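You operate a simulated robot arm through the tools that you are given. There is no shell and no other tool. Be economical: measure what you need, move in short steps, check, and stop when the job is done.

Carry out the task below with a simulated robot arm. There is one attempt and no reset: what you move stays moved.

JOB
Take the yellow cylinder and put it on the counter top. Take the orange cylinder and leave it on the top of the grey bench. Open the right glass drawer, fetch the orange regulator and set it inside, then shut the drawer. Close the orders door. The order is free. Set down upright: yellow cylinder, orange cylinder, orange regulator.

It is judged by the outcome, as a careful person would: the job done as asked, and still so three seconds after it is handed in. It fails if anything else is knocked over, pushed out of place, dropped, spilled or broken.

ROBOT AND FRAMES
A 5-joint arm with a three-finger gripper on a trunk, on a base that drives. Base frame: it is fixed to the floor where the robot stands at the start and does not move with it; the origin is under the middle of the robot, x ahead of it, y to its left, z up. Lengths are in cm, angles in degrees, forces in N, time in s.
With the tool pointing down near the work surface it reaches from about 26 to 64 cm from the robot's upright axis, wherever it stands. Its first joint turns from -166.0 to 166.0 degrees. Places, roughly: counter top [-90, -250, 90]; orange cylinder [75, 25, 50]; orange regulator [-75, -75, 100]; orders door [-50, -310, 30]; right glass drawer [-80, -150, 60]; show [-80, -150, 60]; top of the grey bench (23x62 cm) [178, 22, 80]; yellow cylinder [50, 25, 50]. The tool tilts only in the upright plane through the base axis and itself; it spins freely about its own axis. Payload 1.37 kg.
The tool frame sits at the grasp point between the pads (the TCP): z along the fingers, y along the line on which they close. The tips reach 1.6 cm beyond it. The gripper opens to 10.1 cm. The gripper's body begins 8.2 cm behind the TCP.
Orientation is that of the tool frame in the base frame, as [roll, pitch, yaw] about the fixed x, y, z axes, in that order (R = Rz(yaw) Ry(pitch) Rx(roll)). With the fingers straight down and closing along the base's y, the tool's x points along the base's -x, its y along +y and its z along -z.

CONTROLS
- The arm moves only by the tool play_rows. Its argument "steps" is one flat list of numbers, 7 for each row, row after row: the turn, a rotation vector about the tool's x, y, z in degrees, then the shift along the tool's x, y, z in cm, then the gripper command, from -1 (shut) to 1 (fully open), values between in proportion. In form: [rx, ry, rz, tx, ty, tz, fingers, rx, ry, rz, tx, ty, tz, fingers, ...]. A call has 1 to 8 rows; each row is the pose to reach, as a shift and turn from the pose commanded when the call began, along the tool's axes at that moment. A row lasts 0.2 s, in which the tool goes at most 5 cm and 8.6 degrees; a call with a longer step from one row to the next is refused whole, and so is a gripper value outside its range. A pose out of reach is approached as far as the arm can. The call stops where the force on the tool passes 40 N (or 10 N more than at its start, if that is more) or the arm is blocked; 0.2 s more then pass. The fingers move at their own pace (about 4.5 cm/s each) and stop on an object; they squeeze with about 26 N. The grip force told is the motor's: it shows also when the fingers shut on nothing. Time passes only in rows, and 0.2 s behind the last, so rows that repeat a pose let the fingers close. The reply holds the time, the measured pose of the TCP, the force on the tool along the base axes, the opening and the grip force, in the units named above and with some noise, with the torque about the TCP (base axes, N m) and any sound that the robot's microphone picked up, and new pictures: "show" is both (left out), scene, wrist or none.
- Cameras (640 x 400 px; columns grow to the right, rows downward): "scene" is now at [-1.94, 10.59, 141.77]; the picture's right is [-0.87, -0.49, 0.00], its down [-0.34, 0.61, -0.71] and it looks along [0.35, -0.62, -0.70] (base axes); focal length 214 px, centre (320, 200). "wrist" rides on the gripper at [7.2, 2, -10.4] in the tool frame; the picture's right is [-0.26, 0.96, 0.00], its down [-0.76, -0.21, -0.62] and it looks along [-0.60, -0.16, 0.78] (tool axes); focal length 265 px, centre (320, 200). There is no depth. A picture from a camera that has moved, and an enlarged one, comes with that camera's place and axes in the base frame and with its lens.
- slide_trunk(by): slides the trunk up (or, below 0, down) by that many cm; the arm and the scene camera ride with it, the base frame stays. It gives what a move gives, with no picture.
- base_move(legs): drives the robot by 1 to 6 legs, each [ahead, left, turn to the left] in cm, cm and degrees, along the robot's own axes; the way and the turn of a leg run together, so that a leg with both is an arc; at most 150 cm and 180 degrees a leg. The arm and the cameras ride along, it lands a little off, and it stops where it bumps. It gives what a move gives, and a new picture of the scene camera.
- aim_head(pan, tilt): turns the head with the scene camera to pan (to the left, within 155 degrees either way) and tilt (down, from -29 to 69), counted from straight ahead of the robot. It gives what a move gives, and a new picture of the scene camera.
- enlarge(camera, box): a new picture of the part [left, top, right, bottom] of that camera's present view, enlarged. No time passes.
- hand_in(): hands the job in; it is judged then, once.

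Go step by step. Nothing tells you exact positions but the pictures and the camera data: compare them with the known pose of the tool, close in by small moves and look again before you grip or let go. The budget is 165 turns and 260 pictures, counting those below and the enlarged ones. Unless the task says otherwise, let go and move clear before handing in, and close with one line.

The tools are called after "Request:" as a command line: name --argument value ..., lists and objects as JSON in quotes. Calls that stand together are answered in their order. play_rows: Moves the arm, as the interface text tells. Its arguments: {"type":"object","properties":{"steps":{"type":"array","items":{"type":"number"}},"show":{"type":"string","enum":["both","scene","wrist","none"]}},"required":["steps"]} The other tools are called the same way: slide_trunk (by) slides the trunk up or down; base_move (legs) drives the base; aim_head (pan, tilt) turns the head that bears the scene camera; enlarge (camera, box) takes an enlarged picture of a part of a camera's view; hand_in () hands the job in.

At the start:

```text
time_s: 0.0
tcp_pos: [25.54, -24.42, 119.63]
tcp_rot: [-179.9, 0.1, -179.9]
ft_force: [0.3, -0.5, 1.3]
ft_torque: [-0.02, -0.01, -0.01]
opening: 10.08
grasp_force: 0.0
trunk travel left (down, up): [-35.8, 23.2]
robot x, y, heading: [-0.11, 0.12, -0.1]
head pan, tilt: [-60.6, 44.5]
```

scene: 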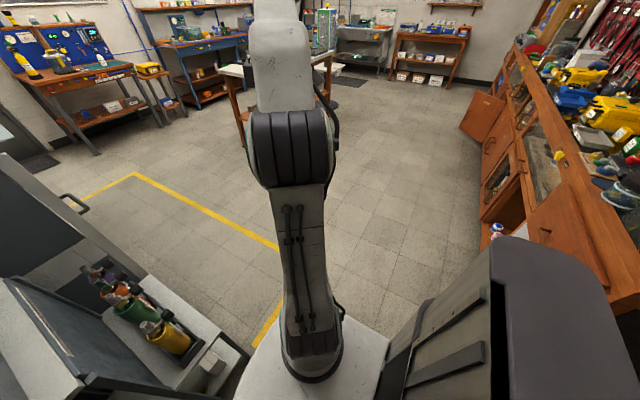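
wrist: 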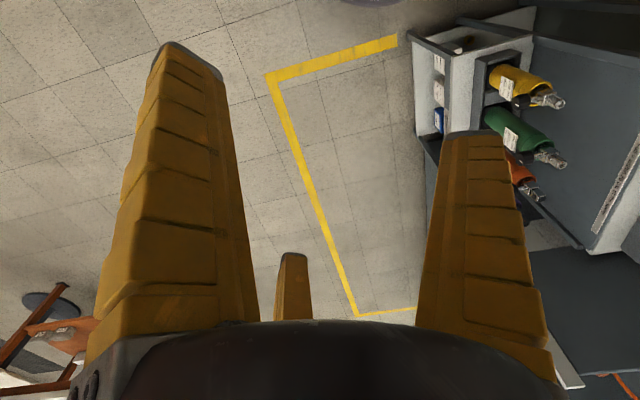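

I see gas cylinders in a grey rack to the left ahead, and the wooden counter with drawers to the right. I'll look at the cylinders first and then towards the counter.

Request:
aim_head --pan 20 --tilt 50

Request:
aim_head --pan -120 --tilt 30

Request:
aim_head --pan 0 --tilt 15

```text
time_s: 1.5
tcp_pos: [25.52, -24.43, 119.79]
tcp_rot: [-179.9, 0.0, 179.9]
ft_force: [-0.6, 0.3, 0.0]
ft_torque: [-0.03, 0.02, 0.05]
opening: 10.03
grasp_force: 0.0
trunk travel left (down, up): [-35.8, 23.2]
robot x, y, heading: [0.06, -0.13, -0.1]
head pan, tilt: [20.0, 50.0]
camera scene: at [1.29, 20.34, 141.01], right [0.34, -0.94, 0.0], down [-0.72, -0.26, -0.64], along [0.6, 0.22, -0.77], focal length 214 px, centre (320, 200)
```

scene: 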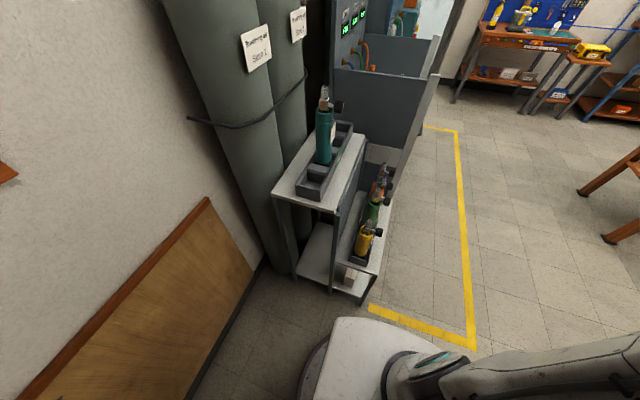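

```text
time_s: 3.8
tcp_pos: [25.69, -24.39, 119.6]
tcp_rot: [-179.8, 0.2, 180.0]
ft_force: [0.2, -0.1, 0.3]
ft_torque: [-0.02, -0.01, 0.01]
opening: 10.05
grasp_force: 0.1
trunk travel left (down, up): [-35.8, 23.2]
robot x, y, heading: [-0.24, 0.25, 0.1]
head pan, tilt: [-120.0, 30.0]
camera scene: at [-10.46, 9.87, 143.96], right [-0.87, 0.5, 0.0], down [0.25, 0.43, -0.87], along [-0.43, -0.75, -0.5], focal length 214 px, centre (320, 200)
```

scene: 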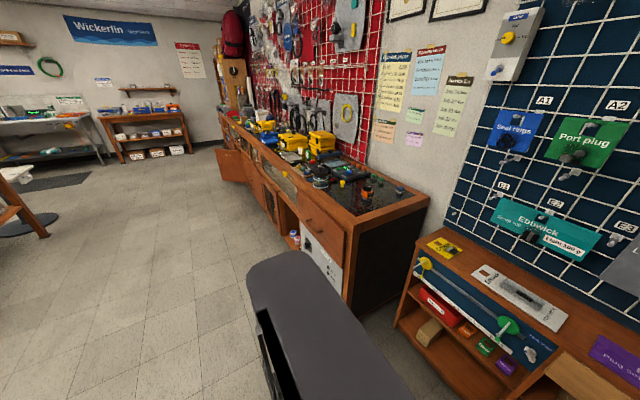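

```text
time_s: 5.8
tcp_pos: [25.6, -24.43, 119.67]
tcp_rot: [-179.9, 0.1, -179.9]
ft_force: [-0.4, -0.3, -0.2]
ft_torque: [-0.01, 0.0, -0.01]
opening: 10.03
grasp_force: 0.0
trunk travel left (down, up): [-35.8, 23.2]
robot x, y, heading: [-0.03, 0.14, 0.0]
head pan, tilt: [0.0, 15.0]
camera scene: at [3.39, 17.7, 146.38], right [0.0, -1.0, 0.0], down [-0.26, 0.0, -0.97], along [0.97, 0.0, -0.26], focal length 214 px, centre (320, 200)
```

scene: 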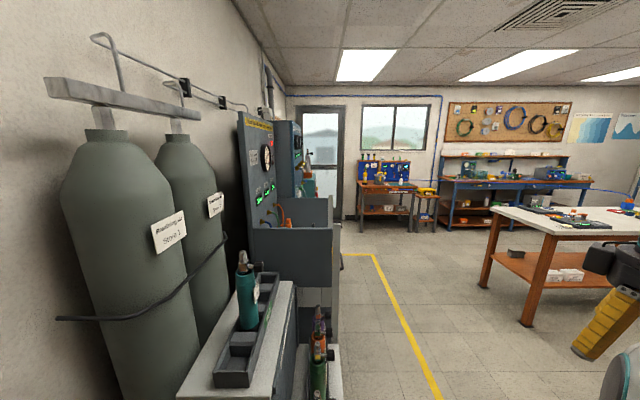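

The yellow, green, orange (and purple) cylinders are on the low shelf to my left ahead. I'll look closer.

Request:
enlarge --camera "scene" --box '[220, 100, 380, 200]'

Request:
aim_head --pan 10 --tilt 55

Request:
enlarge --camera "scene" --box '[240, 100, 400, 300]'

```text
4.00 times, centred on (300, 150) of scene
camera zoom: at [3.39, 17.7, 146.38], right [0.0, -1.0, 0.0], down [-0.26, 0.0, -0.97], along [0.97, 0.0, -0.26], focal length 858 px, centre (400, 400)
```

zoom: 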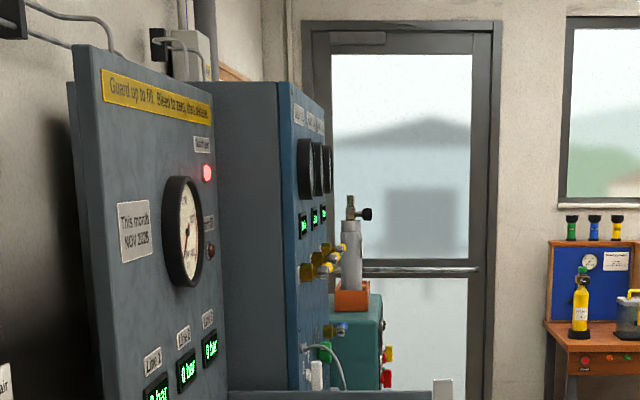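

```text
time_s: 6.8
tcp_pos: [25.48, -24.39, 119.73]
tcp_rot: [-179.8, 0.1, -180.0]
ft_force: [-0.2, 0.0, 0.4]
ft_torque: [-0.03, -0.01, 0.03]
opening: 10.05
grasp_force: 0.0
trunk travel left (down, up): [-35.8, 23.2]
robot x, y, heading: [-0.25, 0.01, 0.0]
head pan, tilt: [10.0, 55.0]
camera scene: at [1.16, 18.96, 140.36], right [0.17, -0.98, 0.0], down [-0.81, -0.14, -0.57], along [0.57, 0.1, -0.82], focal length 214 px, centre (320, 200)
```

scene: 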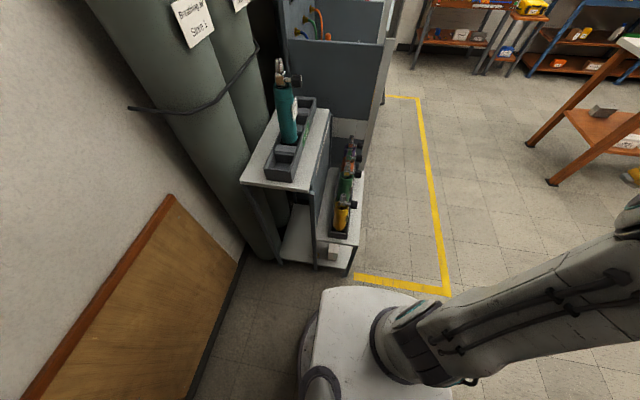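

```text
2.00 times, centred on (320, 200) of scene
camera zoom: at [1.16, 18.96, 140.36], right [0.17, -0.98, 0.0], down [-0.81, -0.14, -0.57], along [0.57, 0.1, -0.82], focal length 429 px, centre (320, 200)
```

zoom: 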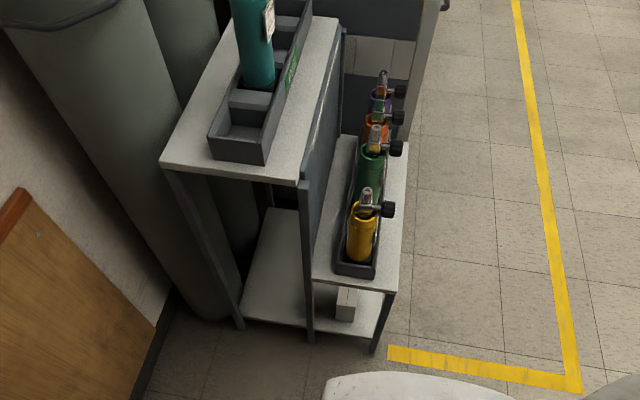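

The cylinders stand in a tray at y≈18, x≈50–85. I'll drive to a spot to the right of that shelf so both are in reach.

Request:
base_move --legs '[[0, -32, 0], [62, 0, 0]]'

Request:
aim_head --pan 75 --tilt 55

Request:
aim_head --pan 25 --tilt 35

```text
time_s: 12.0
tcp_pos: [87.2, -56.34, 119.63]
tcp_rot: [-179.8, 0.1, 179.9]
ft_force: [0.3, 0.1, 0.1]
ft_torque: [-0.03, 0.0, -0.04]
opening: 10.07
grasp_force: 0.0
trunk travel left (down, up): [-35.8, 23.2]
robot x, y, heading: [61.84, -31.99, -0.1]
head pan, tilt: [10.0, 55.0]
camera scene: at [62.89, -12.92, 140.36], right [0.17, -0.99, 0.0], down [-0.81, -0.14, -0.57], along [0.56, 0.1, -0.82], focal length 214 px, centre (320, 200)
```

scene: 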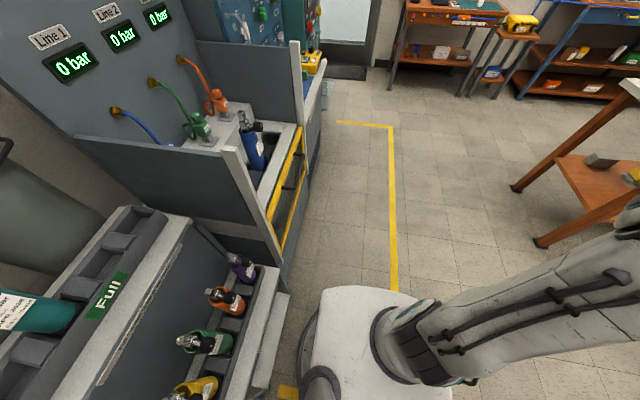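

```text
time_s: 13.4
tcp_pos: [87.18, -56.32, 119.61]
tcp_rot: [-179.8, 0.1, 179.9]
ft_force: [-0.1, 0.8, -1.0]
ft_torque: [-0.01, 0.01, 0.03]
opening: 10.05
grasp_force: 0.1
trunk travel left (down, up): [-35.8, 23.2]
robot x, y, heading: [61.95, -32.0, -0.1]
head pan, tilt: [75.0, 55.0]
camera scene: at [57.65, -7.2, 140.36], right [0.97, -0.26, 0.0], down [-0.21, -0.79, -0.57], along [0.15, 0.55, -0.82], focal length 214 px, centre (320, 200)
```

scene: 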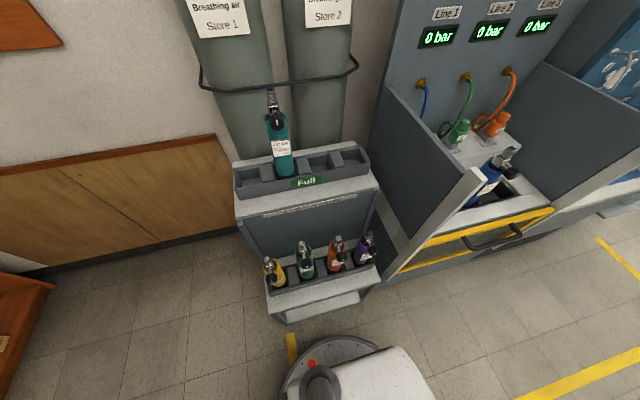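

```text
time_s: 14.6
tcp_pos: [87.13, -56.33, 119.59]
tcp_rot: [-179.8, 0.1, 179.9]
ft_force: [-0.2, 0.3, -0.4]
ft_torque: [0.0, 0.03, 0.0]
opening: 10.08
grasp_force: 0.0
trunk travel left (down, up): [-35.8, 23.2]
robot x, y, heading: [61.78, -31.89, -0.4]
head pan, tilt: [25.0, 35.0]
camera scene: at [63.75, -10.44, 143.18], right [0.42, -0.91, 0.0], down [-0.52, -0.24, -0.82], along [0.74, 0.35, -0.57], focal length 214 px, centre (320, 200)
```

scene: 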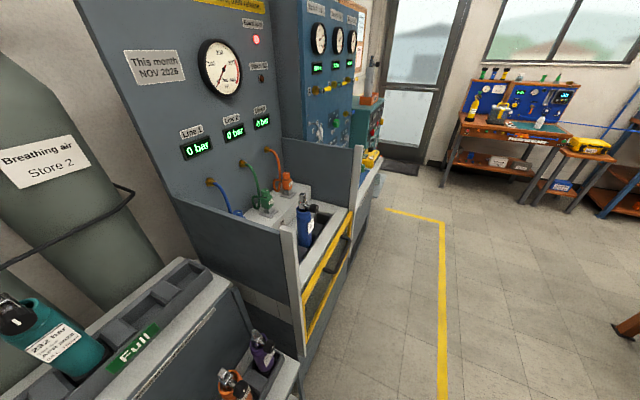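

The robot stands well beside the rack. I'll zoom in on the cylinders.

Request:
aim_head --pan 80 --tilt 62

Request:
enlarge --camera "scene" --box '[240, 140, 400, 280]'

```text
time_s: 15.8
tcp_pos: [87.15, -56.3, 119.67]
tcp_rot: [-179.9, 0.1, 179.9]
ft_force: [0.7, -1.6, -0.7]
ft_torque: [-0.02, 0.03, -0.01]
opening: 10.05
grasp_force: 0.1
trunk travel left (down, up): [-35.8, 23.2]
robot x, y, heading: [61.72, -31.92, -0.2]
head pan, tilt: [80.0, 62.0]
camera scene: at [56.9, -7.82, 139.52], right [0.98, -0.18, 0.0], down [-0.16, -0.87, -0.47], along [0.08, 0.46, -0.88], focal length 214 px, centre (320, 200)
```

scene: 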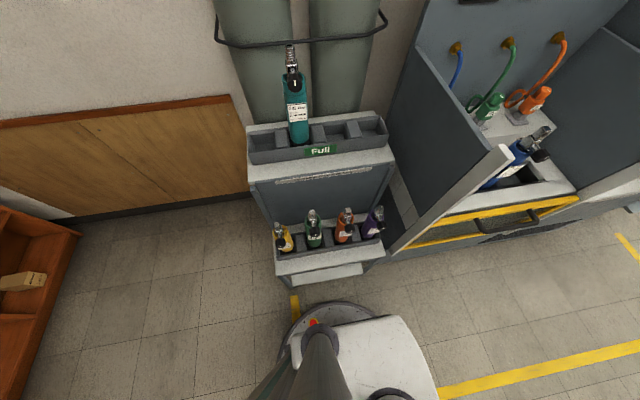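

```text
2.86 times, centred on (320, 210) of scene
camera zoom: at [56.9, -7.82, 139.52], right [0.98, -0.18, 0.0], down [-0.16, -0.87, -0.47], along [0.08, 0.46, -0.88], focal length 613 px, centre (320, 171)
```

zoom: 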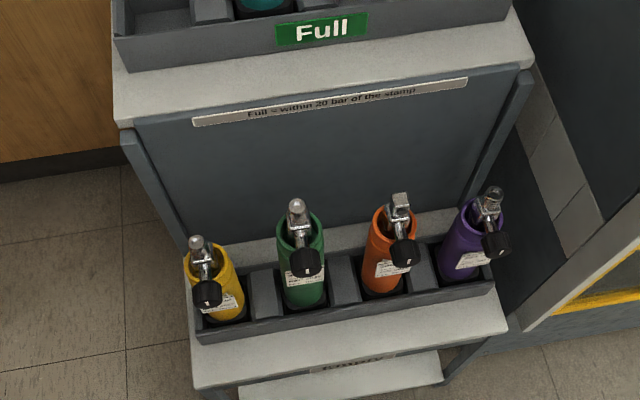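

Triangulated: yellow's axis ≈(48, 18.5), orange ≈(70.5, 18.5), bodies visible from z≈60 to 69 with knobs toward me. I plan a horizontal grip on the bodies, so first I swing the arm to the left, spinning the tool so the fingers close along x.

Request:
play_rows --steps '[0, 0, 8.5, -3.1, 3.8, 0, 0.7, 0, 0, 17, -5.8, 8, 0, 0.7, 0, 0, 25.5, -7.8, 12.5, 0, 0.7, 0, 0, 34, -9.1, 17.3, 0, 0.7, 0, 0, 42.5, -9.7, 22.2, 0, 0.7, 0, 0, 51, -9.7, 27.1, 0, 0.7, 0, 0, 59.5, -8.9, 32, 0, 0.7, 0, 0, 68, -7.5, 36.7, 0, 0.7]' --show "none"

```text
time_s: 17.6
tcp_pos: [95.01, -19.35, 119.38]
tcp_rot: [180.0, 0.0, 111.9]
ft_force: [-0.1, 0.7, 0.2]
ft_torque: [-0.02, 0.03, 0.0]
opening: 8.76
grasp_force: 1.4
trunk travel left (down, up): [-35.8, 23.2]
robot x, y, heading: [61.65, -31.69, -0.1]
head pan, tilt: [80.0, 62.0]
```

Request:
play_rows --steps '[0, 0, 3, 4.83, -0.75, 0, 0.7, 0, 0, 6, 9.47, -1.58, 0, 0.7, 0, 0, 9, 14.06, -3.08, 0, 0.7, 0, 0, 12, 18.34, -5.13, 0, 0.7, 0, 0, 15, 22.3, -7.74, 0, 0.7, 0, 0, 18, 25.85, -10.95, 0, 0.7, 0, 0, 20, 29.0, -14.53, 0, 0.7, 0, 0, 22, 31.6, -18.55, 0, 0.7]' --show "both"

Request:
slide_trunk --by -25

```text
time_s: 19.4
tcp_pos: [71.78, 2.13, 118.57]
tcp_rot: [180.0, 0.1, 90.5]
ft_force: [0.0, 0.8, -0.9]
ft_torque: [0.0, -0.02, -0.02]
opening: 8.74
grasp_force: 1.3
out of reach, approached as far as the arm can: row 6, 7, 8
trunk travel left (down, up): [-35.8, 23.2]
robot x, y, heading: [62.11, -31.84, -0.1]
head pan, tilt: [80.0, 62.0]
camera scene: at [56.87, -7.79, 139.51], right [0.98, -0.18, 0.0], down [-0.15, -0.87, -0.47], along [0.08, 0.46, -0.88], focal length 214 px, centre (320, 200)
camera wrist: at [73.88, 9.52, 128.96], right [0.97, -0.26, 0.0], down [-0.2, -0.76, 0.62], along [-0.16, -0.6, -0.78], focal length 265 px, centre (320, 200)
```

scene: 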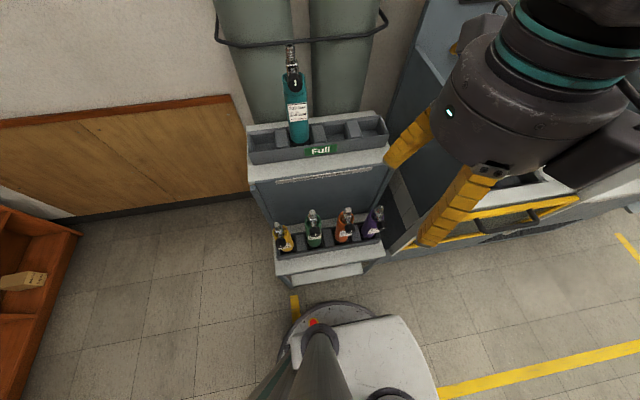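
wrist: 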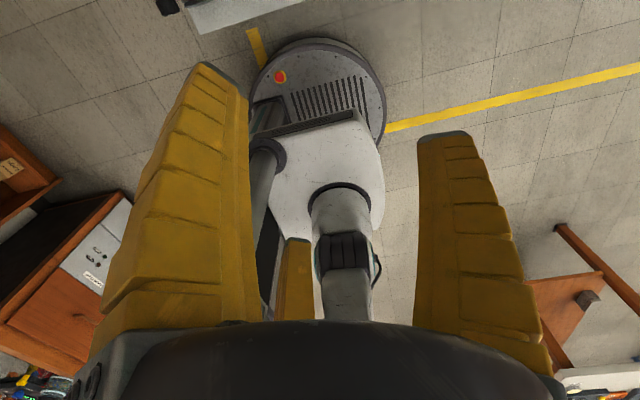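

```text
time_s: 22.0
tcp_pos: [71.92, 2.24, 93.58]
tcp_rot: [179.9, 0.1, 90.6]
ft_force: [-0.6, 0.6, -0.1]
ft_torque: [-0.01, -0.02, -0.02]
opening: 8.72
grasp_force: 1.4
trunk travel left (down, up): [-10.8, 48.2]
robot x, y, heading: [61.73, -31.85, -0.3]
head pan, tilt: [80.0, 62.0]
```

Now I tilt the tool up toward horizontal, staying above the valves and in front of the rack.

Request:
play_rows --steps '[0, 8.5, 0, 0, 0, 0, 0.7, 0, 17, 0, 0, 0, 0, 0.7, 0, 25.5, 0, 0, 0, 0, 0.7, 0, 34, 0, 0, 0, 0, 0.7, 0, 42.5, 0, 0, 0, 0, 0.7, 0, 51, 0, 0, 0, 0, 0.7, 0, 59.5, 0, 0, 0, 0, 0.7, 0, 68, 0, 0, 0, 0, 0.7]' --show "both"

```text
time_s: 23.8
tcp_pos: [69.22, 2.35, 93.48]
tcp_rot: [162.2, -66.5, 106.7]
ft_force: [0.7, 1.1, -0.5]
ft_torque: [-0.03, 0.02, -0.01]
opening: 8.73
grasp_force: 1.5
out of reach, approached as far as the arm can: row 3, 4, 5, 6, 7, 8
trunk travel left (down, up): [-10.8, 48.2]
robot x, y, heading: [61.76, -31.79, -0.1]
head pan, tilt: [80.0, 62.0]
camera scene: at [56.89, -7.81, 114.52], right [0.98, -0.18, 0.0], down [-0.15, -0.87, -0.47], along [0.08, 0.46, -0.88], focal length 214 px, centre (320, 200)
camera wrist: at [70.08, -4.56, 104.33], right [0.99, -0.1, -0.13], down [-0.14, -0.86, -0.48], along [-0.06, 0.5, -0.87], focal length 265 px, centre (320, 200)
```

scene: 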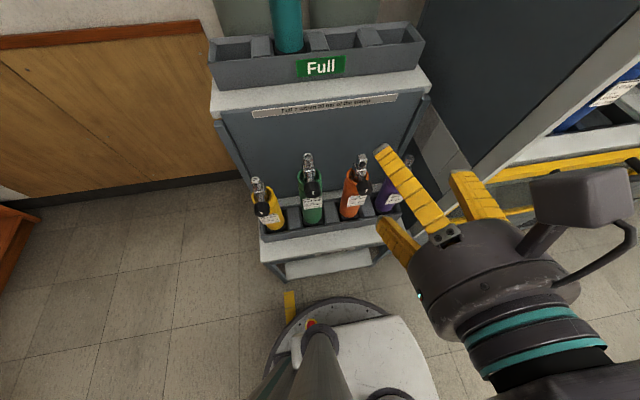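
wrist: 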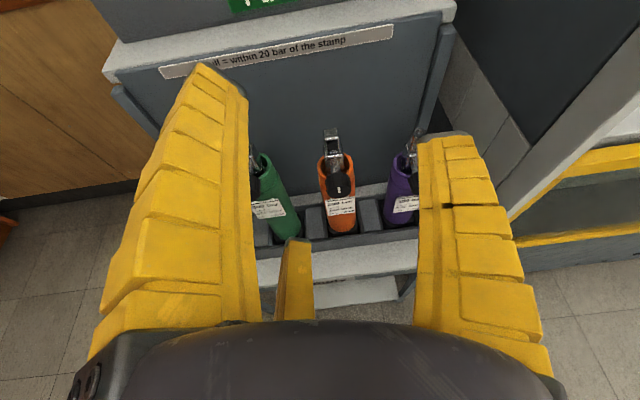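

The tool now points along +y, tilted about 22° below horizontal. I'll look closer at the gripper's shape and the cylinders.

Request:
enlarge --camera "scene" --box '[220, 130, 540, 330]'

Request:
enlarge --camera "wrist" --box '[230, 100, 440, 240]'

```text
2.00 times, centred on (380, 230) of scene
camera zoom: at [56.89, -7.81, 114.52], right [0.98, -0.18, 0.0], down [-0.15, -0.87, -0.47], along [0.08, 0.46, -0.88], focal length 429 px, centre (200, 140)
```

zoom: 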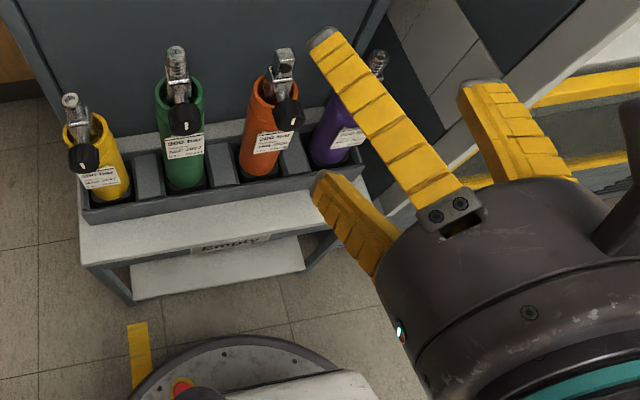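

```text
2.86 times, centred on (335, 170) of wrist
camera zoom: at [70.08, -4.56, 104.33], right [0.99, -0.1, -0.13], down [-0.14, -0.86, -0.48], along [-0.06, 0.5, -0.87], focal length 758 px, centre (277, 286)
```

zoom: 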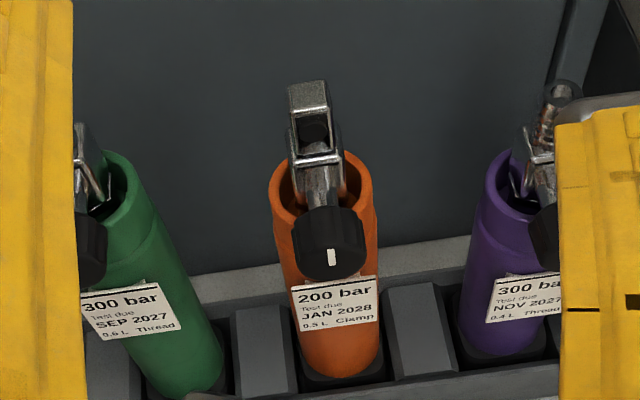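

The gripper must come down in front of the rack to z≈66, levelling out. I'll lower it at y≈3, clear of the knobs.

Request:
play_rows --steps '[0, 3, 0, -4.2, -0.2, 1.85, 0.7, 0, 6, 0, -8.4, -0.4, 3.7, 0.7, 0, 9, 0, -12.6, -0.6, 5.5, 0.7, 0, 12, 0, -16.8, -0.8, 7.4, 0.7, 0, 15, 0, -21, -1, 9.2, 0.7, 0, 18, 0, -25.2, -1.2, 11, 0.7]' --show "both"

```text
time_s: 25.4
tcp_pos: [68.64, 16.14, 69.16]
tcp_rot: [58.5, -81.1, -150.0]
ft_force: [-0.6, -0.4, 0.4]
ft_torque: [-0.04, -0.03, 0.03]
opening: 8.77
grasp_force: 1.3
out of reach, approached as far as the arm can: row 1, 2, 3, 4, 5, 6
trunk travel left (down, up): [-10.8, 48.2]
robot x, y, heading: [61.8, -31.49, 0.1]
head pan, tilt: [80.0, 62.0]
stopped in row 6: the arm was blocked; the commanded pose is now the measured one
camera scene: at [56.88, -7.89, 114.55], right [0.98, -0.18, 0.0], down [-0.15, -0.87, -0.47], along [0.08, 0.46, -0.88], focal length 214 px, centre (320, 200)
camera wrist: at [69.65, 5.22, 75.73], right [0.99, -0.01, -0.13], down [-0.12, -0.55, -0.82], along [-0.07, 0.83, -0.55], focal length 265 px, centre (320, 200)
```

scene: 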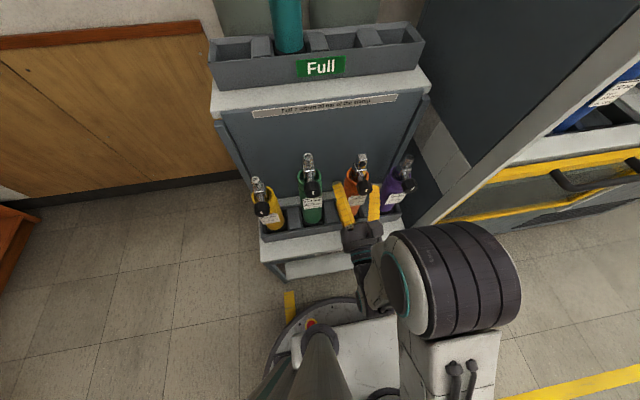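
wrist: 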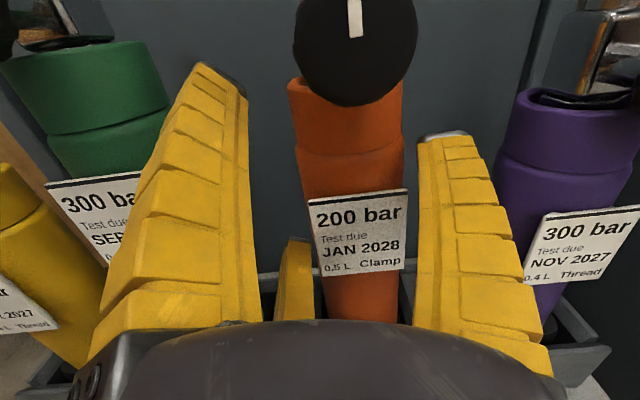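

The tool is already level with its TCP near (68.6, 16.1, 69.2), about 2 cm left of the orange cylinder's axis, touching nothing measurable. I'll back off, shift right, lower and level the roll.

Request:
play_rows --steps '[0, 0, 0, 0, 0, -3, 0.7, 0, 0, 3.8, -1, 1, -4, 0.7, 0, 0, 7.6, -2.5, 2, -4, 0.7, 0, 0, 7.6, -2.5, 2, -4, 0.7]' --show "both"

```text
time_s: 26.4
tcp_pos: [68.87, 15.52, 65.42]
tcp_rot: [59.5, -81.3, -151.2]
ft_force: [0.1, 0.4, 0.2]
ft_torque: [0.01, 0.02, 0.0]
opening: 8.75
grasp_force: 1.6
out of reach, approached as far as the arm can: row 1, 2, 3, 4
trunk travel left (down, up): [-10.8, 48.2]
robot x, y, heading: [61.63, -32.01, -0.3]
head pan, tilt: [80.0, 62.0]
camera scene: at [56.89, -7.8, 114.52], right [0.98, -0.18, 0.0], down [-0.15, -0.87, -0.47], along [0.08, 0.46, -0.88], focal length 214 px, centre (320, 200)
camera wrist: at [69.71, 4.47, 72.03], right [0.99, -0.01, -0.14], down [-0.12, -0.56, -0.82], along [-0.06, 0.83, -0.55], focal length 265 px, centre (320, 200)
```

scene: 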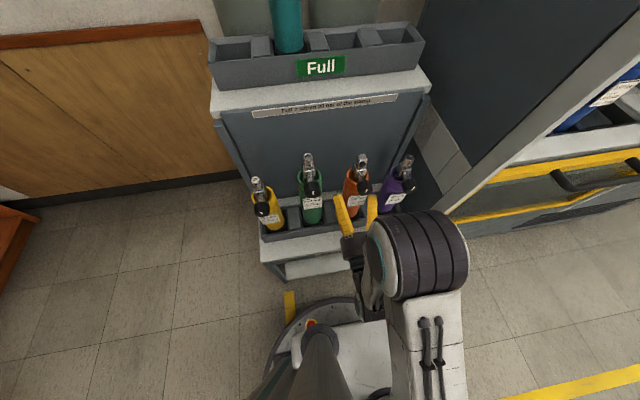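
wrist: 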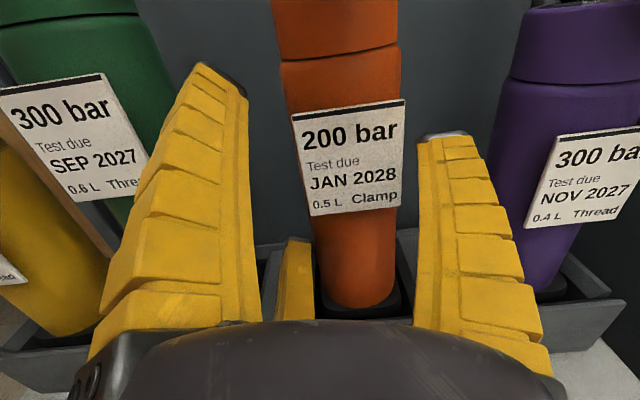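

The arm can't draw back further in this posture, so I'll use the base to retreat, then correct the alignment.

Request:
base_move --legs '[[0, -8, 0], [2, 0, 0]]'

Request:
play_rows --steps '[0, 0, 0, 0, 0, 2, 0.7, 0, 0, 0, 0, 0, 4, 0.7, 0, 0, 0, 0, 0, 4, 0.7]' --show "wrist"

```text
time_s: 27.9
tcp_pos: [70.51, 7.5, 65.41]
tcp_rot: [59.7, -81.4, -151.1]
ft_force: [-0.2, -0.2, -0.7]
ft_torque: [0.02, 0.0, 0.01]
opening: 8.76
grasp_force: 0.4
trunk travel left (down, up): [-10.8, 48.2]
robot x, y, heading: [63.63, -39.71, 0.2]
head pan, tilt: [80.0, 62.0]
camera scene: at [58.81, -15.82, 114.52], right [0.98, -0.17, 0.0], down [-0.15, -0.87, -0.47], along [0.08, 0.46, -0.88], focal length 214 px, centre (320, 200)
```

scene: 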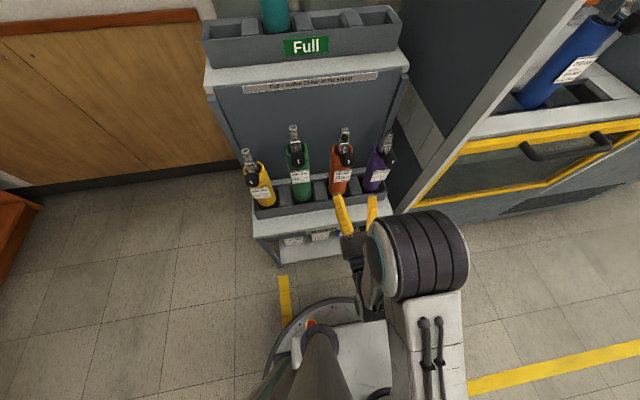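

```text
time_s: 28.6
tcp_pos: [70.83, 11.54, 65.77]
tcp_rot: [59.6, -81.4, -151.2]
ft_force: [0.2, 0.2, 0.3]
ft_torque: [0.05, 0.02, -0.02]
opening: 8.73
grasp_force: 1.6
trunk travel left (down, up): [-10.8, 48.2]
robot x, y, heading: [63.79, -39.79, 0.0]
head pan, tilt: [80.0, 62.0]
camera wrist: at [71.74, 0.55, 72.37], right [0.99, -0.01, -0.14], down [-0.12, -0.56, -0.82], along [-0.07, 0.83, -0.55], focal length 265 px, centre (320, 200)
```

wrist: 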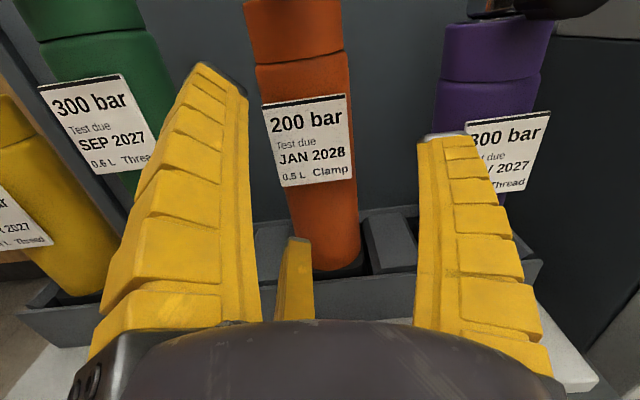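

Feasible again and the orange cylinder is centred between the fingers. Now I level the roll (pads currently tilted about 7.5°).

Request:
play_rows --steps '[0, 0, 3.8, 0, -0.2, 0, 0.7, 0, 0, 7.6, 0, -0.4, 0, 0.7, 0, 0, 7.6, 0, -0.4, 0, 0.7]' --show "wrist"

```text
time_s: 29.4
tcp_pos: [70.32, 11.5, 65.59]
tcp_rot: [59.4, -81.3, -150.6]
ft_force: [-0.9, 0.5, -0.3]
ft_torque: [0.01, -0.01, 0.0]
opening: 8.75
grasp_force: 1.6
out of reach, approached as far as the arm can: row 1, 2, 3
trunk travel left (down, up): [-10.8, 48.2]
robot x, y, heading: [63.48, -39.96, -0.1]
head pan, tilt: [80.0, 62.0]
camera wrist: at [71.4, 0.55, 72.29], right [0.99, 0.0, -0.14], down [-0.11, -0.56, -0.82], along [-0.07, 0.83, -0.55], focal length 265 px, centre (320, 200)
```

wrist: 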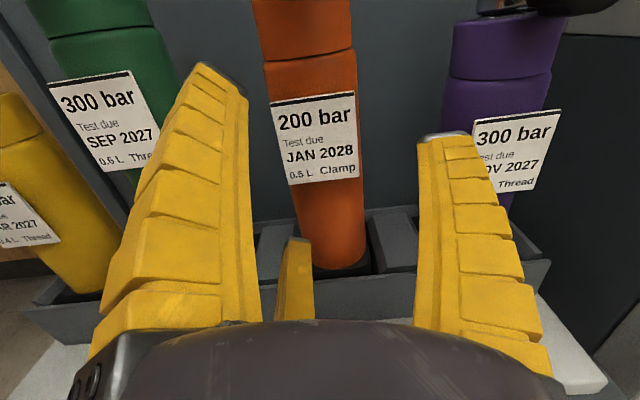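

The wrist roll is at its limit here, so I'll flip the tool by ~172° the other way (camera underneath) for true level pads. First I back off with the base.

Request:
base_move --legs '[[0, -8, 0]]'

Request:
play_rows --steps '[0, 0, -8.5, 0, 0, 0, 0.7, 0, 0, -17, 0, 0, 0, 0.7, 0, 0, -25.5, 0, 0, 0, 0.7, 0, 0, -34, 0, 0, 0, 0.7, 0, 0, -42.5, 0, 0, 0, 0.7, 0, 0, -51, 0, 0, 0, 0.7, 0, 0, -59.5, 0, 0, 0, 0.7, 0, 0, -68, 0, 0, 0, 0.7]' --show "none"

Request:
play_rows --steps '[0, 0, -8.5, 0, 0, 0, 0.7, 0, 0, -17, 0, 0, 0, 0.7, 0, 0, -25.5, 0, 0, 0, 0.7, 0, 0, -34, 0, 0, 0, 0.7, 0, 0, -42.5, 0, 0, 0, 0.7, 0, 0, -51, 0, 0, 0, 0.7, 0, 0, -59.5, 0, 0, 0, 0.7, 0, 0, -68, 0, 0, 0, 0.7]' --show "none"

```text
time_s: 30.5
tcp_pos: [70.31, 3.31, 65.65]
tcp_rot: [59.5, -81.2, -150.6]
ft_force: [-0.9, 0.9, -0.3]
ft_torque: [0.02, -0.05, 0.0]
opening: 8.77
grasp_force: 0.7
trunk travel left (down, up): [-10.8, 48.2]
robot x, y, heading: [63.64, -48.1, 0.2]
head pan, tilt: [80.0, 62.0]
camera scene: at [58.84, -23.92, 114.52], right [0.98, -0.17, 0.0], down [-0.15, -0.87, -0.47], along [0.08, 0.46, -0.88], focal length 214 px, centre (320, 200)
```

scene: 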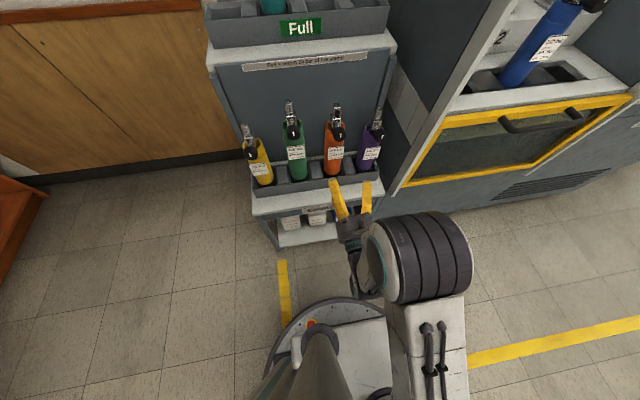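

```text
time_s: 32.3
tcp_pos: [70.53, 3.4, 65.77]
tcp_rot: [85.5, -14.3, -179.7]
ft_force: [0.2, 0.3, -0.6]
ft_torque: [-0.01, 0.02, 0.01]
opening: 8.74
grasp_force: 1.4
trunk travel left (down, up): [-10.8, 48.2]
robot x, y, heading: [63.62, -47.82, 0.1]
head pan, tilt: [80.0, 62.0]
```

```text
time_s: 34.1
tcp_pos: [70.38, 3.36, 65.57]
tcp_rot: [82.6, 53.4, 173.2]
ft_force: [0.9, -0.3, 1.8]
ft_torque: [0.03, -0.01, -0.04]
opening: 8.75
grasp_force: 1.2
trunk travel left (down, up): [-10.8, 48.2]
robot x, y, heading: [63.61, -48.06, 0.3]
head pan, tilt: [80.0, 62.0]
```

Request:
play_rows --steps '[0, 0, -8.5, 0, 0, 0, 0.7, 0, 0, -17, 0, 0, 0, 0.7, 0, 0, -25.5, 0, 0, 0, 0.7, 0, 0, -34, 0, 0, 0, 0.7, 0, 0, -36.4, 0, 0, 0, 0.7]' --show "none"

Request:
play_rows --steps '[0, 8, 0, 0, 0, 0, 0.7, 0, 16, 0, 0, 0, 0, 0.7, 0, 20, 0, 0, 0, 0, 0.7, 0, 20, 0, 0, 0, 0, 0.7]' --show "both"

```text
time_s: 35.3
tcp_pos: [70.56, 3.39, 65.69]
tcp_rot: [-0.9, 85.6, 88.2]
ft_force: [0.3, -0.1, 0.5]
ft_torque: [-0.01, 0.02, 0.01]
opening: 8.75
grasp_force: 1.2
trunk travel left (down, up): [-10.8, 48.2]
robot x, y, heading: [63.54, -47.98, 0.0]
head pan, tilt: [80.0, 62.0]
```

```text
time_s: 36.3
tcp_pos: [70.28, 3.37, 65.59]
tcp_rot: [179.8, 74.4, -91.2]
ft_force: [0.5, 0.3, -0.2]
ft_torque: [-0.03, 0.01, 0.0]
opening: 8.74
grasp_force: 1.7
trunk travel left (down, up): [-10.8, 48.2]
robot x, y, heading: [63.33, -47.85, 0.1]
head pan, tilt: [80.0, 62.0]
camera scene: at [58.84, -23.93, 114.52], right [0.98, -0.17, 0.0], down [-0.15, -0.87, -0.47], along [0.08, 0.46, -0.88], focal length 214 px, centre (320, 200)
camera wrist: at [68.41, -8.55, 61.59], right [-0.96, 0.09, 0.26], down [0.2, -0.4, 0.9], along [0.18, 0.91, 0.37], focal length 265 px, centre (320, 200)
```

scene: 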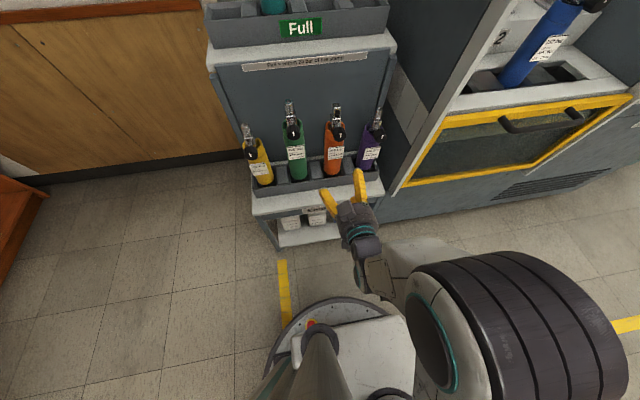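
wrist: 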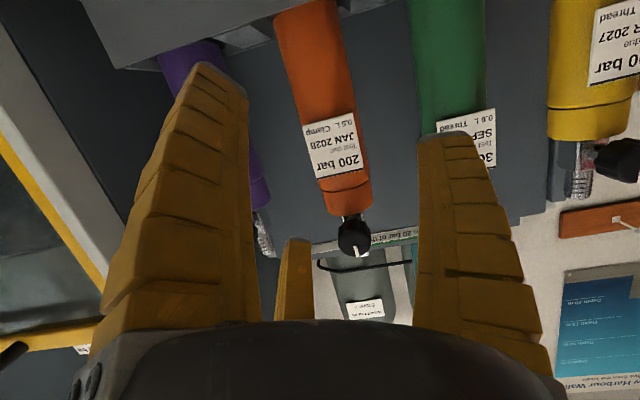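

Pads are now level (tilt 16° down, camera underneath), orange roughly centred. I advance with the base.

Request:
base_move --legs '[[0, 9, 0]]'

Request:
play_rows --steps '[0, 0, 0, 0, 0, 0, 0.7]' --show "wrist"

Request:
enlarge --camera "scene" --box '[220, 100, 420, 240]'

```text
time_s: 37.4
tcp_pos: [70.58, 12.43, 65.71]
tcp_rot: [179.8, 74.5, -91.2]
ft_force: [0.3, 0.8, -0.5]
ft_torque: [-0.02, -0.01, -0.03]
opening: 8.75
grasp_force: 1.6
trunk travel left (down, up): [-10.8, 48.2]
robot x, y, heading: [63.73, -38.75, -0.2]
head pan, tilt: [80.0, 62.0]
camera scene: at [58.9, -14.88, 114.52], right [0.98, -0.18, 0.0], down [-0.16, -0.87, -0.47], along [0.08, 0.46, -0.88], focal length 214 px, centre (320, 200)
```

scene: 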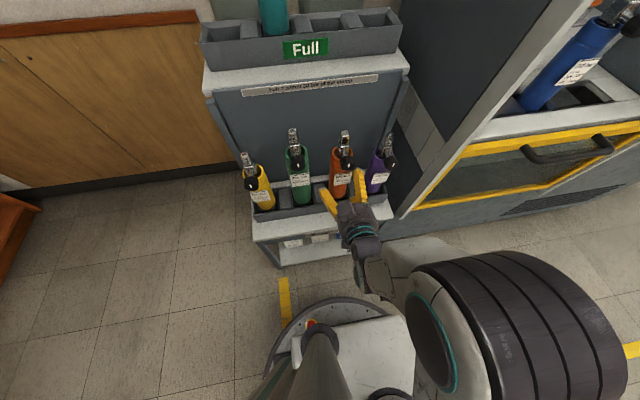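

```text
time_s: 37.8
tcp_pos: [70.56, 12.43, 65.72]
tcp_rot: [179.8, 74.4, -91.3]
ft_force: [0.7, -0.3, -0.7]
ft_torque: [-0.03, 0.02, -0.01]
opening: 8.72
grasp_force: 1.5
trunk travel left (down, up): [-10.8, 48.2]
robot x, y, heading: [63.72, -38.95, -0.3]
head pan, tilt: [80.0, 62.0]
camera wrist: at [68.51, 0.5, 61.58], right [-0.96, 0.09, 0.26], down [0.2, -0.4, 0.89], along [0.18, 0.91, 0.37], focal length 265 px, centre (320, 200)
```

wrist: 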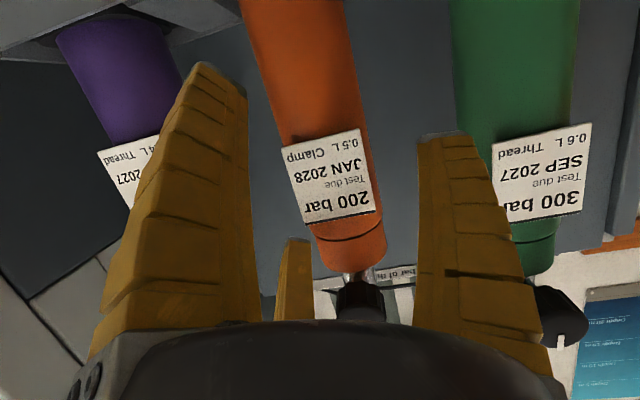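

```text
2.86 times, centred on (320, 170) of scene
camera zoom: at [58.9, -14.87, 114.52], right [0.98, -0.18, 0.0], down [-0.16, -0.87, -0.47], along [0.08, 0.46, -0.88], focal length 613 px, centre (320, 286)
```

zoom: 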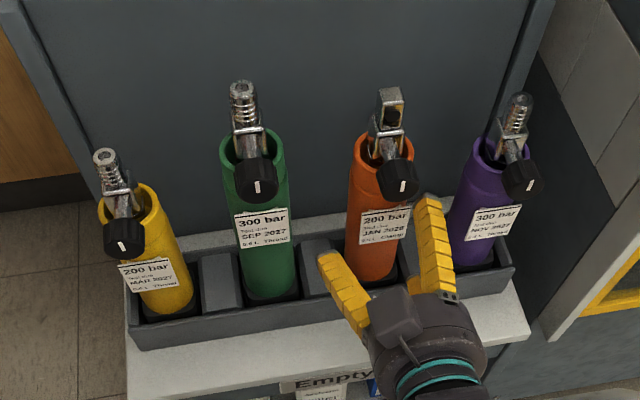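

Well centred. I advance 6 cm with the arm so the pads straddle the orange body.

Request:
play_rows --steps '[0, 0, 0, -0.54, 0.1, 1.93, 0.7, 0, 0, 0, -1.07, 0.1, 3.85, 0.7, 0, 0, 0, -1.61, 0.1, 5.78, 0.7, 0, 0, 0, -1.61, 0.1, 5.78, 0.7]' --show "wrist"

Request:
enlarge --camera "scene" --box '[270, 100, 410, 240]'

```text
time_s: 38.8
tcp_pos: [70.57, 18.52, 65.69]
tcp_rot: [179.7, 74.6, -91.2]
ft_force: [1.4, -0.9, 0.2]
ft_torque: [0.02, 0.09, -0.04]
opening: 8.88
grasp_force: 1.7
trunk travel left (down, up): [-10.8, 48.2]
robot x, y, heading: [63.49, -38.98, -0.4]
head pan, tilt: [80.0, 62.0]
camera wrist: at [68.57, 6.52, 61.55], right [-0.96, 0.09, 0.26], down [0.2, -0.4, 0.89], along [0.18, 0.91, 0.37], focal length 265 px, centre (320, 200)
```

wrist: 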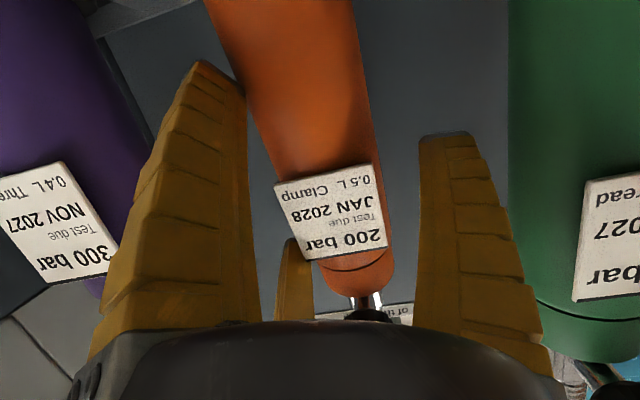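

```text
2.86 times, centred on (340, 170) of scene
camera zoom: at [58.92, -14.88, 114.52], right [0.98, -0.18, 0.0], down [-0.16, -0.87, -0.47], along [0.08, 0.46, -0.88], focal length 613 px, centre (263, 286)
```

zoom: 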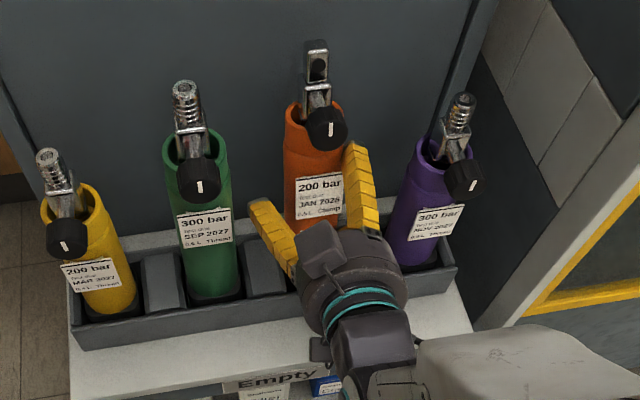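

The scene zoom shows the orange cylinder was nudged back ~2.5 cm: the two side-by-side jaws rub it. I'll back off straight and look again.

Request:
play_rows --steps '[0, 0, 0, 0.54, 0, -1.93, 0.7, 0, 0, 0, 1.07, 0, -3.85, 0.7, 0, 0, 0, 1.61, 0, -5.78, 0.7, 0, 0, 0, 2.1, 0, -7.6, 1, 0, 0, 0, 2.1, 0, -7.6, 1]' --show "wrist"

Request:
enlarge --camera "scene" --box '[220, 100, 420, 240]'

```text
time_s: 40.0
tcp_pos: [70.44, 10.53, 65.68]
tcp_rot: [179.8, 74.5, -91.1]
ft_force: [1.2, -0.9, -0.6]
ft_torque: [-0.01, 0.0, 0.02]
opening: 10.06
grasp_force: 0.0
trunk travel left (down, up): [-10.8, 48.2]
robot x, y, heading: [63.64, -39.11, -0.2]
head pan, tilt: [80.0, 62.0]
camera wrist: at [68.47, -1.42, 61.59], right [-0.96, 0.09, 0.26], down [0.2, -0.4, 0.89], along [0.18, 0.91, 0.37], focal length 265 px, centre (320, 200)
```

wrist: 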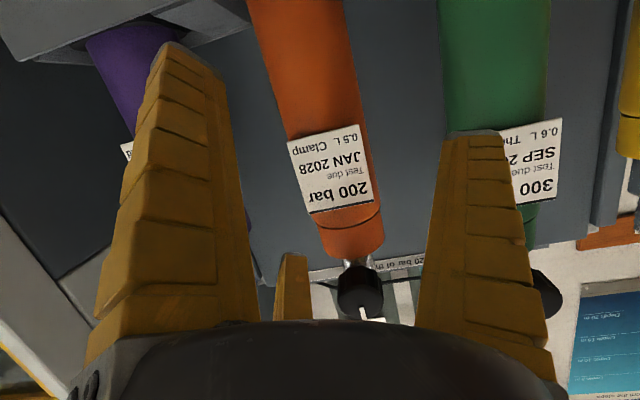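

```text
2.86 times, centred on (320, 170) of scene
camera zoom: at [58.9, -14.87, 114.52], right [0.98, -0.18, 0.0], down [-0.16, -0.87, -0.47], along [0.08, 0.46, -0.88], focal length 613 px, centre (320, 286)
```

zoom: 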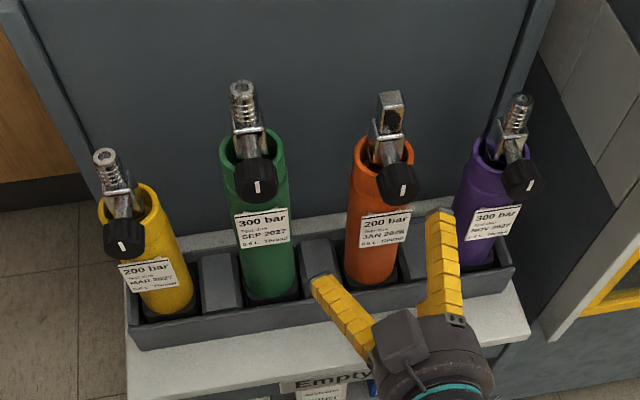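

The cylinder had only leaned and is upright in its cell again. The gripper visibly has one jaw on one side and two on the other, so I'll open fully, offset 1.75 cm toward +x, raise slightly, and advance carefully.

Request:
play_rows --steps '[0, 0, 0, -0.7, -1.75, 0, 1, 0, 0, 0, -1.24, -1.75, 1.93, 1, 0, 0, 0, -1.77, -1.75, 3.85, 1, 0, 0, 0, -2.31, -1.75, 5.78, 1, 0, 0, 0, -2.31, -1.75, 5.78, 1]' --show "wrist"

Request:
enlarge --camera "scene" --box '[220, 100, 420, 240]'

```text
time_s: 41.2
tcp_pos: [71.1, 16.68, 66.18]
tcp_rot: [-179.7, 74.4, -91.2]
ft_force: [-0.6, 0.0, -0.6]
ft_torque: [0.0, 0.01, 0.03]
opening: 10.07
grasp_force: 0.1
out of reach, approached as far as the arm can: row 1, 2, 3, 4, 5
trunk travel left (down, up): [-10.8, 48.2]
robot x, y, heading: [63.57, -39.14, -0.4]
head pan, tilt: [80.0, 62.0]
camera wrist: at [69.0, 4.82, 62.13], right [-0.96, 0.1, 0.25], down [0.2, -0.4, 0.9], along [0.19, 0.91, 0.37], focal length 265 px, centre (320, 200)
```

wrist: 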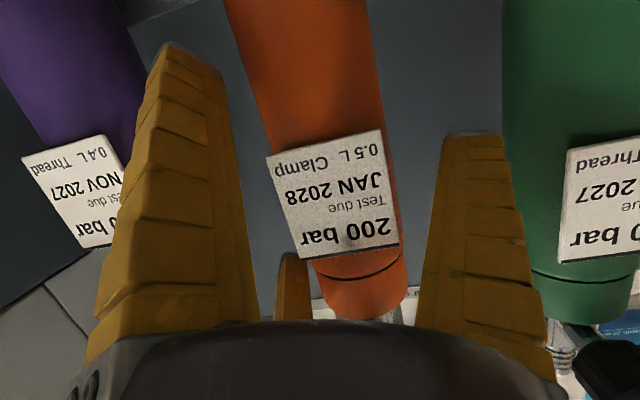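

```text
2.86 times, centred on (320, 170) of scene
camera zoom: at [58.9, -14.87, 114.52], right [0.98, -0.18, 0.0], down [-0.16, -0.87, -0.47], along [0.08, 0.46, -0.88], focal length 613 px, centre (320, 286)
```

zoom: 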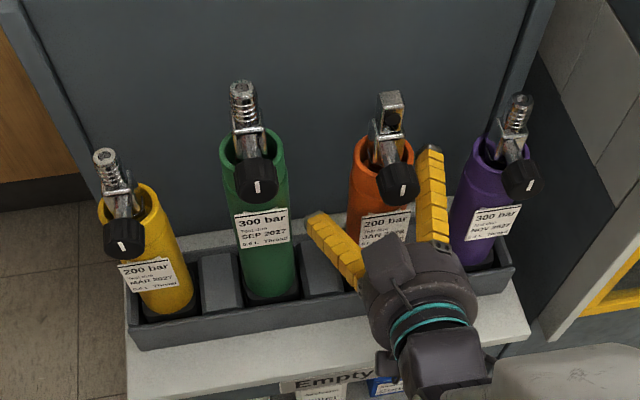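

Undisturbed so far. I shift the base 1 cm ahead for more room on the two-jaw side, then advance the last 2 cm.

Request:
base_move --legs '[[0.9, 0, 0]]'

Request:
play_rows --steps '[0, 0, 0, -0.3, 0, 1, 1, 0, 0, 0, -0.6, 0, 2, 1, 0, 0, 0, -0.6, 0, 2, 1]' --show "wrist"

Request:
enlarge --camera "scene" --box '[220, 100, 420, 240]'

```text
time_s: 42.0
tcp_pos: [72.02, 16.72, 66.23]
tcp_rot: [-179.8, 74.4, -91.3]
ft_force: [-0.2, -0.2, 0.6]
ft_torque: [-0.01, -0.03, 0.04]
opening: 10.06
grasp_force: 0.1
trunk travel left (down, up): [-10.8, 48.2]
robot x, y, heading: [64.63, -39.17, -0.1]
head pan, tilt: [80.0, 62.0]
camera scene: at [59.82, -14.87, 114.52], right [0.98, -0.18, 0.0], down [-0.16, -0.87, -0.47], along [0.08, 0.46, -0.88], focal length 214 px, centre (320, 200)
```

scene: 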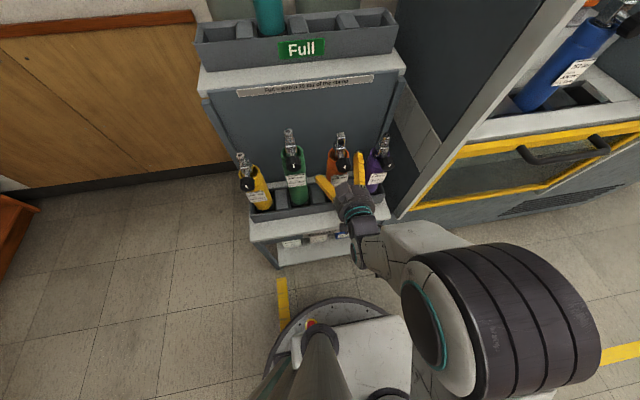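

```text
time_s: 42.8
tcp_pos: [72.2, 18.78, 66.2]
tcp_rot: [-179.6, 74.4, -91.1]
ft_force: [-1.7, -0.7, -0.7]
ft_torque: [-0.02, -0.03, -0.03]
opening: 10.15
grasp_force: 0.1
trunk travel left (down, up): [-10.8, 48.2]
robot x, y, heading: [64.56, -38.8, 0.1]
head pan, tilt: [80.0, 62.0]
camera wrist: at [69.96, 6.87, 62.13], right [-0.96, 0.1, 0.25], down [0.2, -0.4, 0.9], along [0.19, 0.91, 0.37], focal length 265 px, centre (320, 200)
```

wrist: 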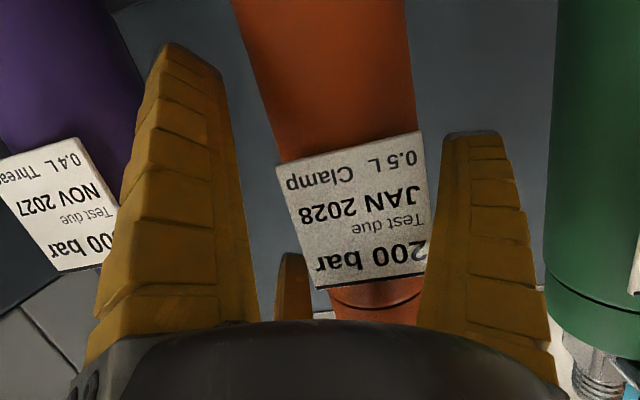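

```text
2.86 times, centred on (320, 170) of scene
camera zoom: at [59.81, -14.88, 114.52], right [0.98, -0.18, 0.0], down [-0.16, -0.87, -0.47], along [0.08, 0.46, -0.88], focal length 613 px, centre (320, 286)
```

zoom: 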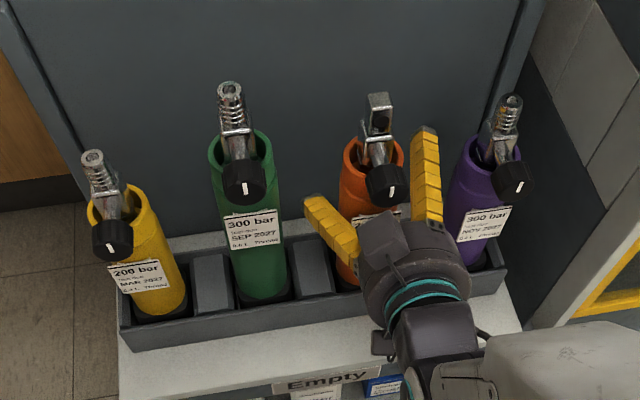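

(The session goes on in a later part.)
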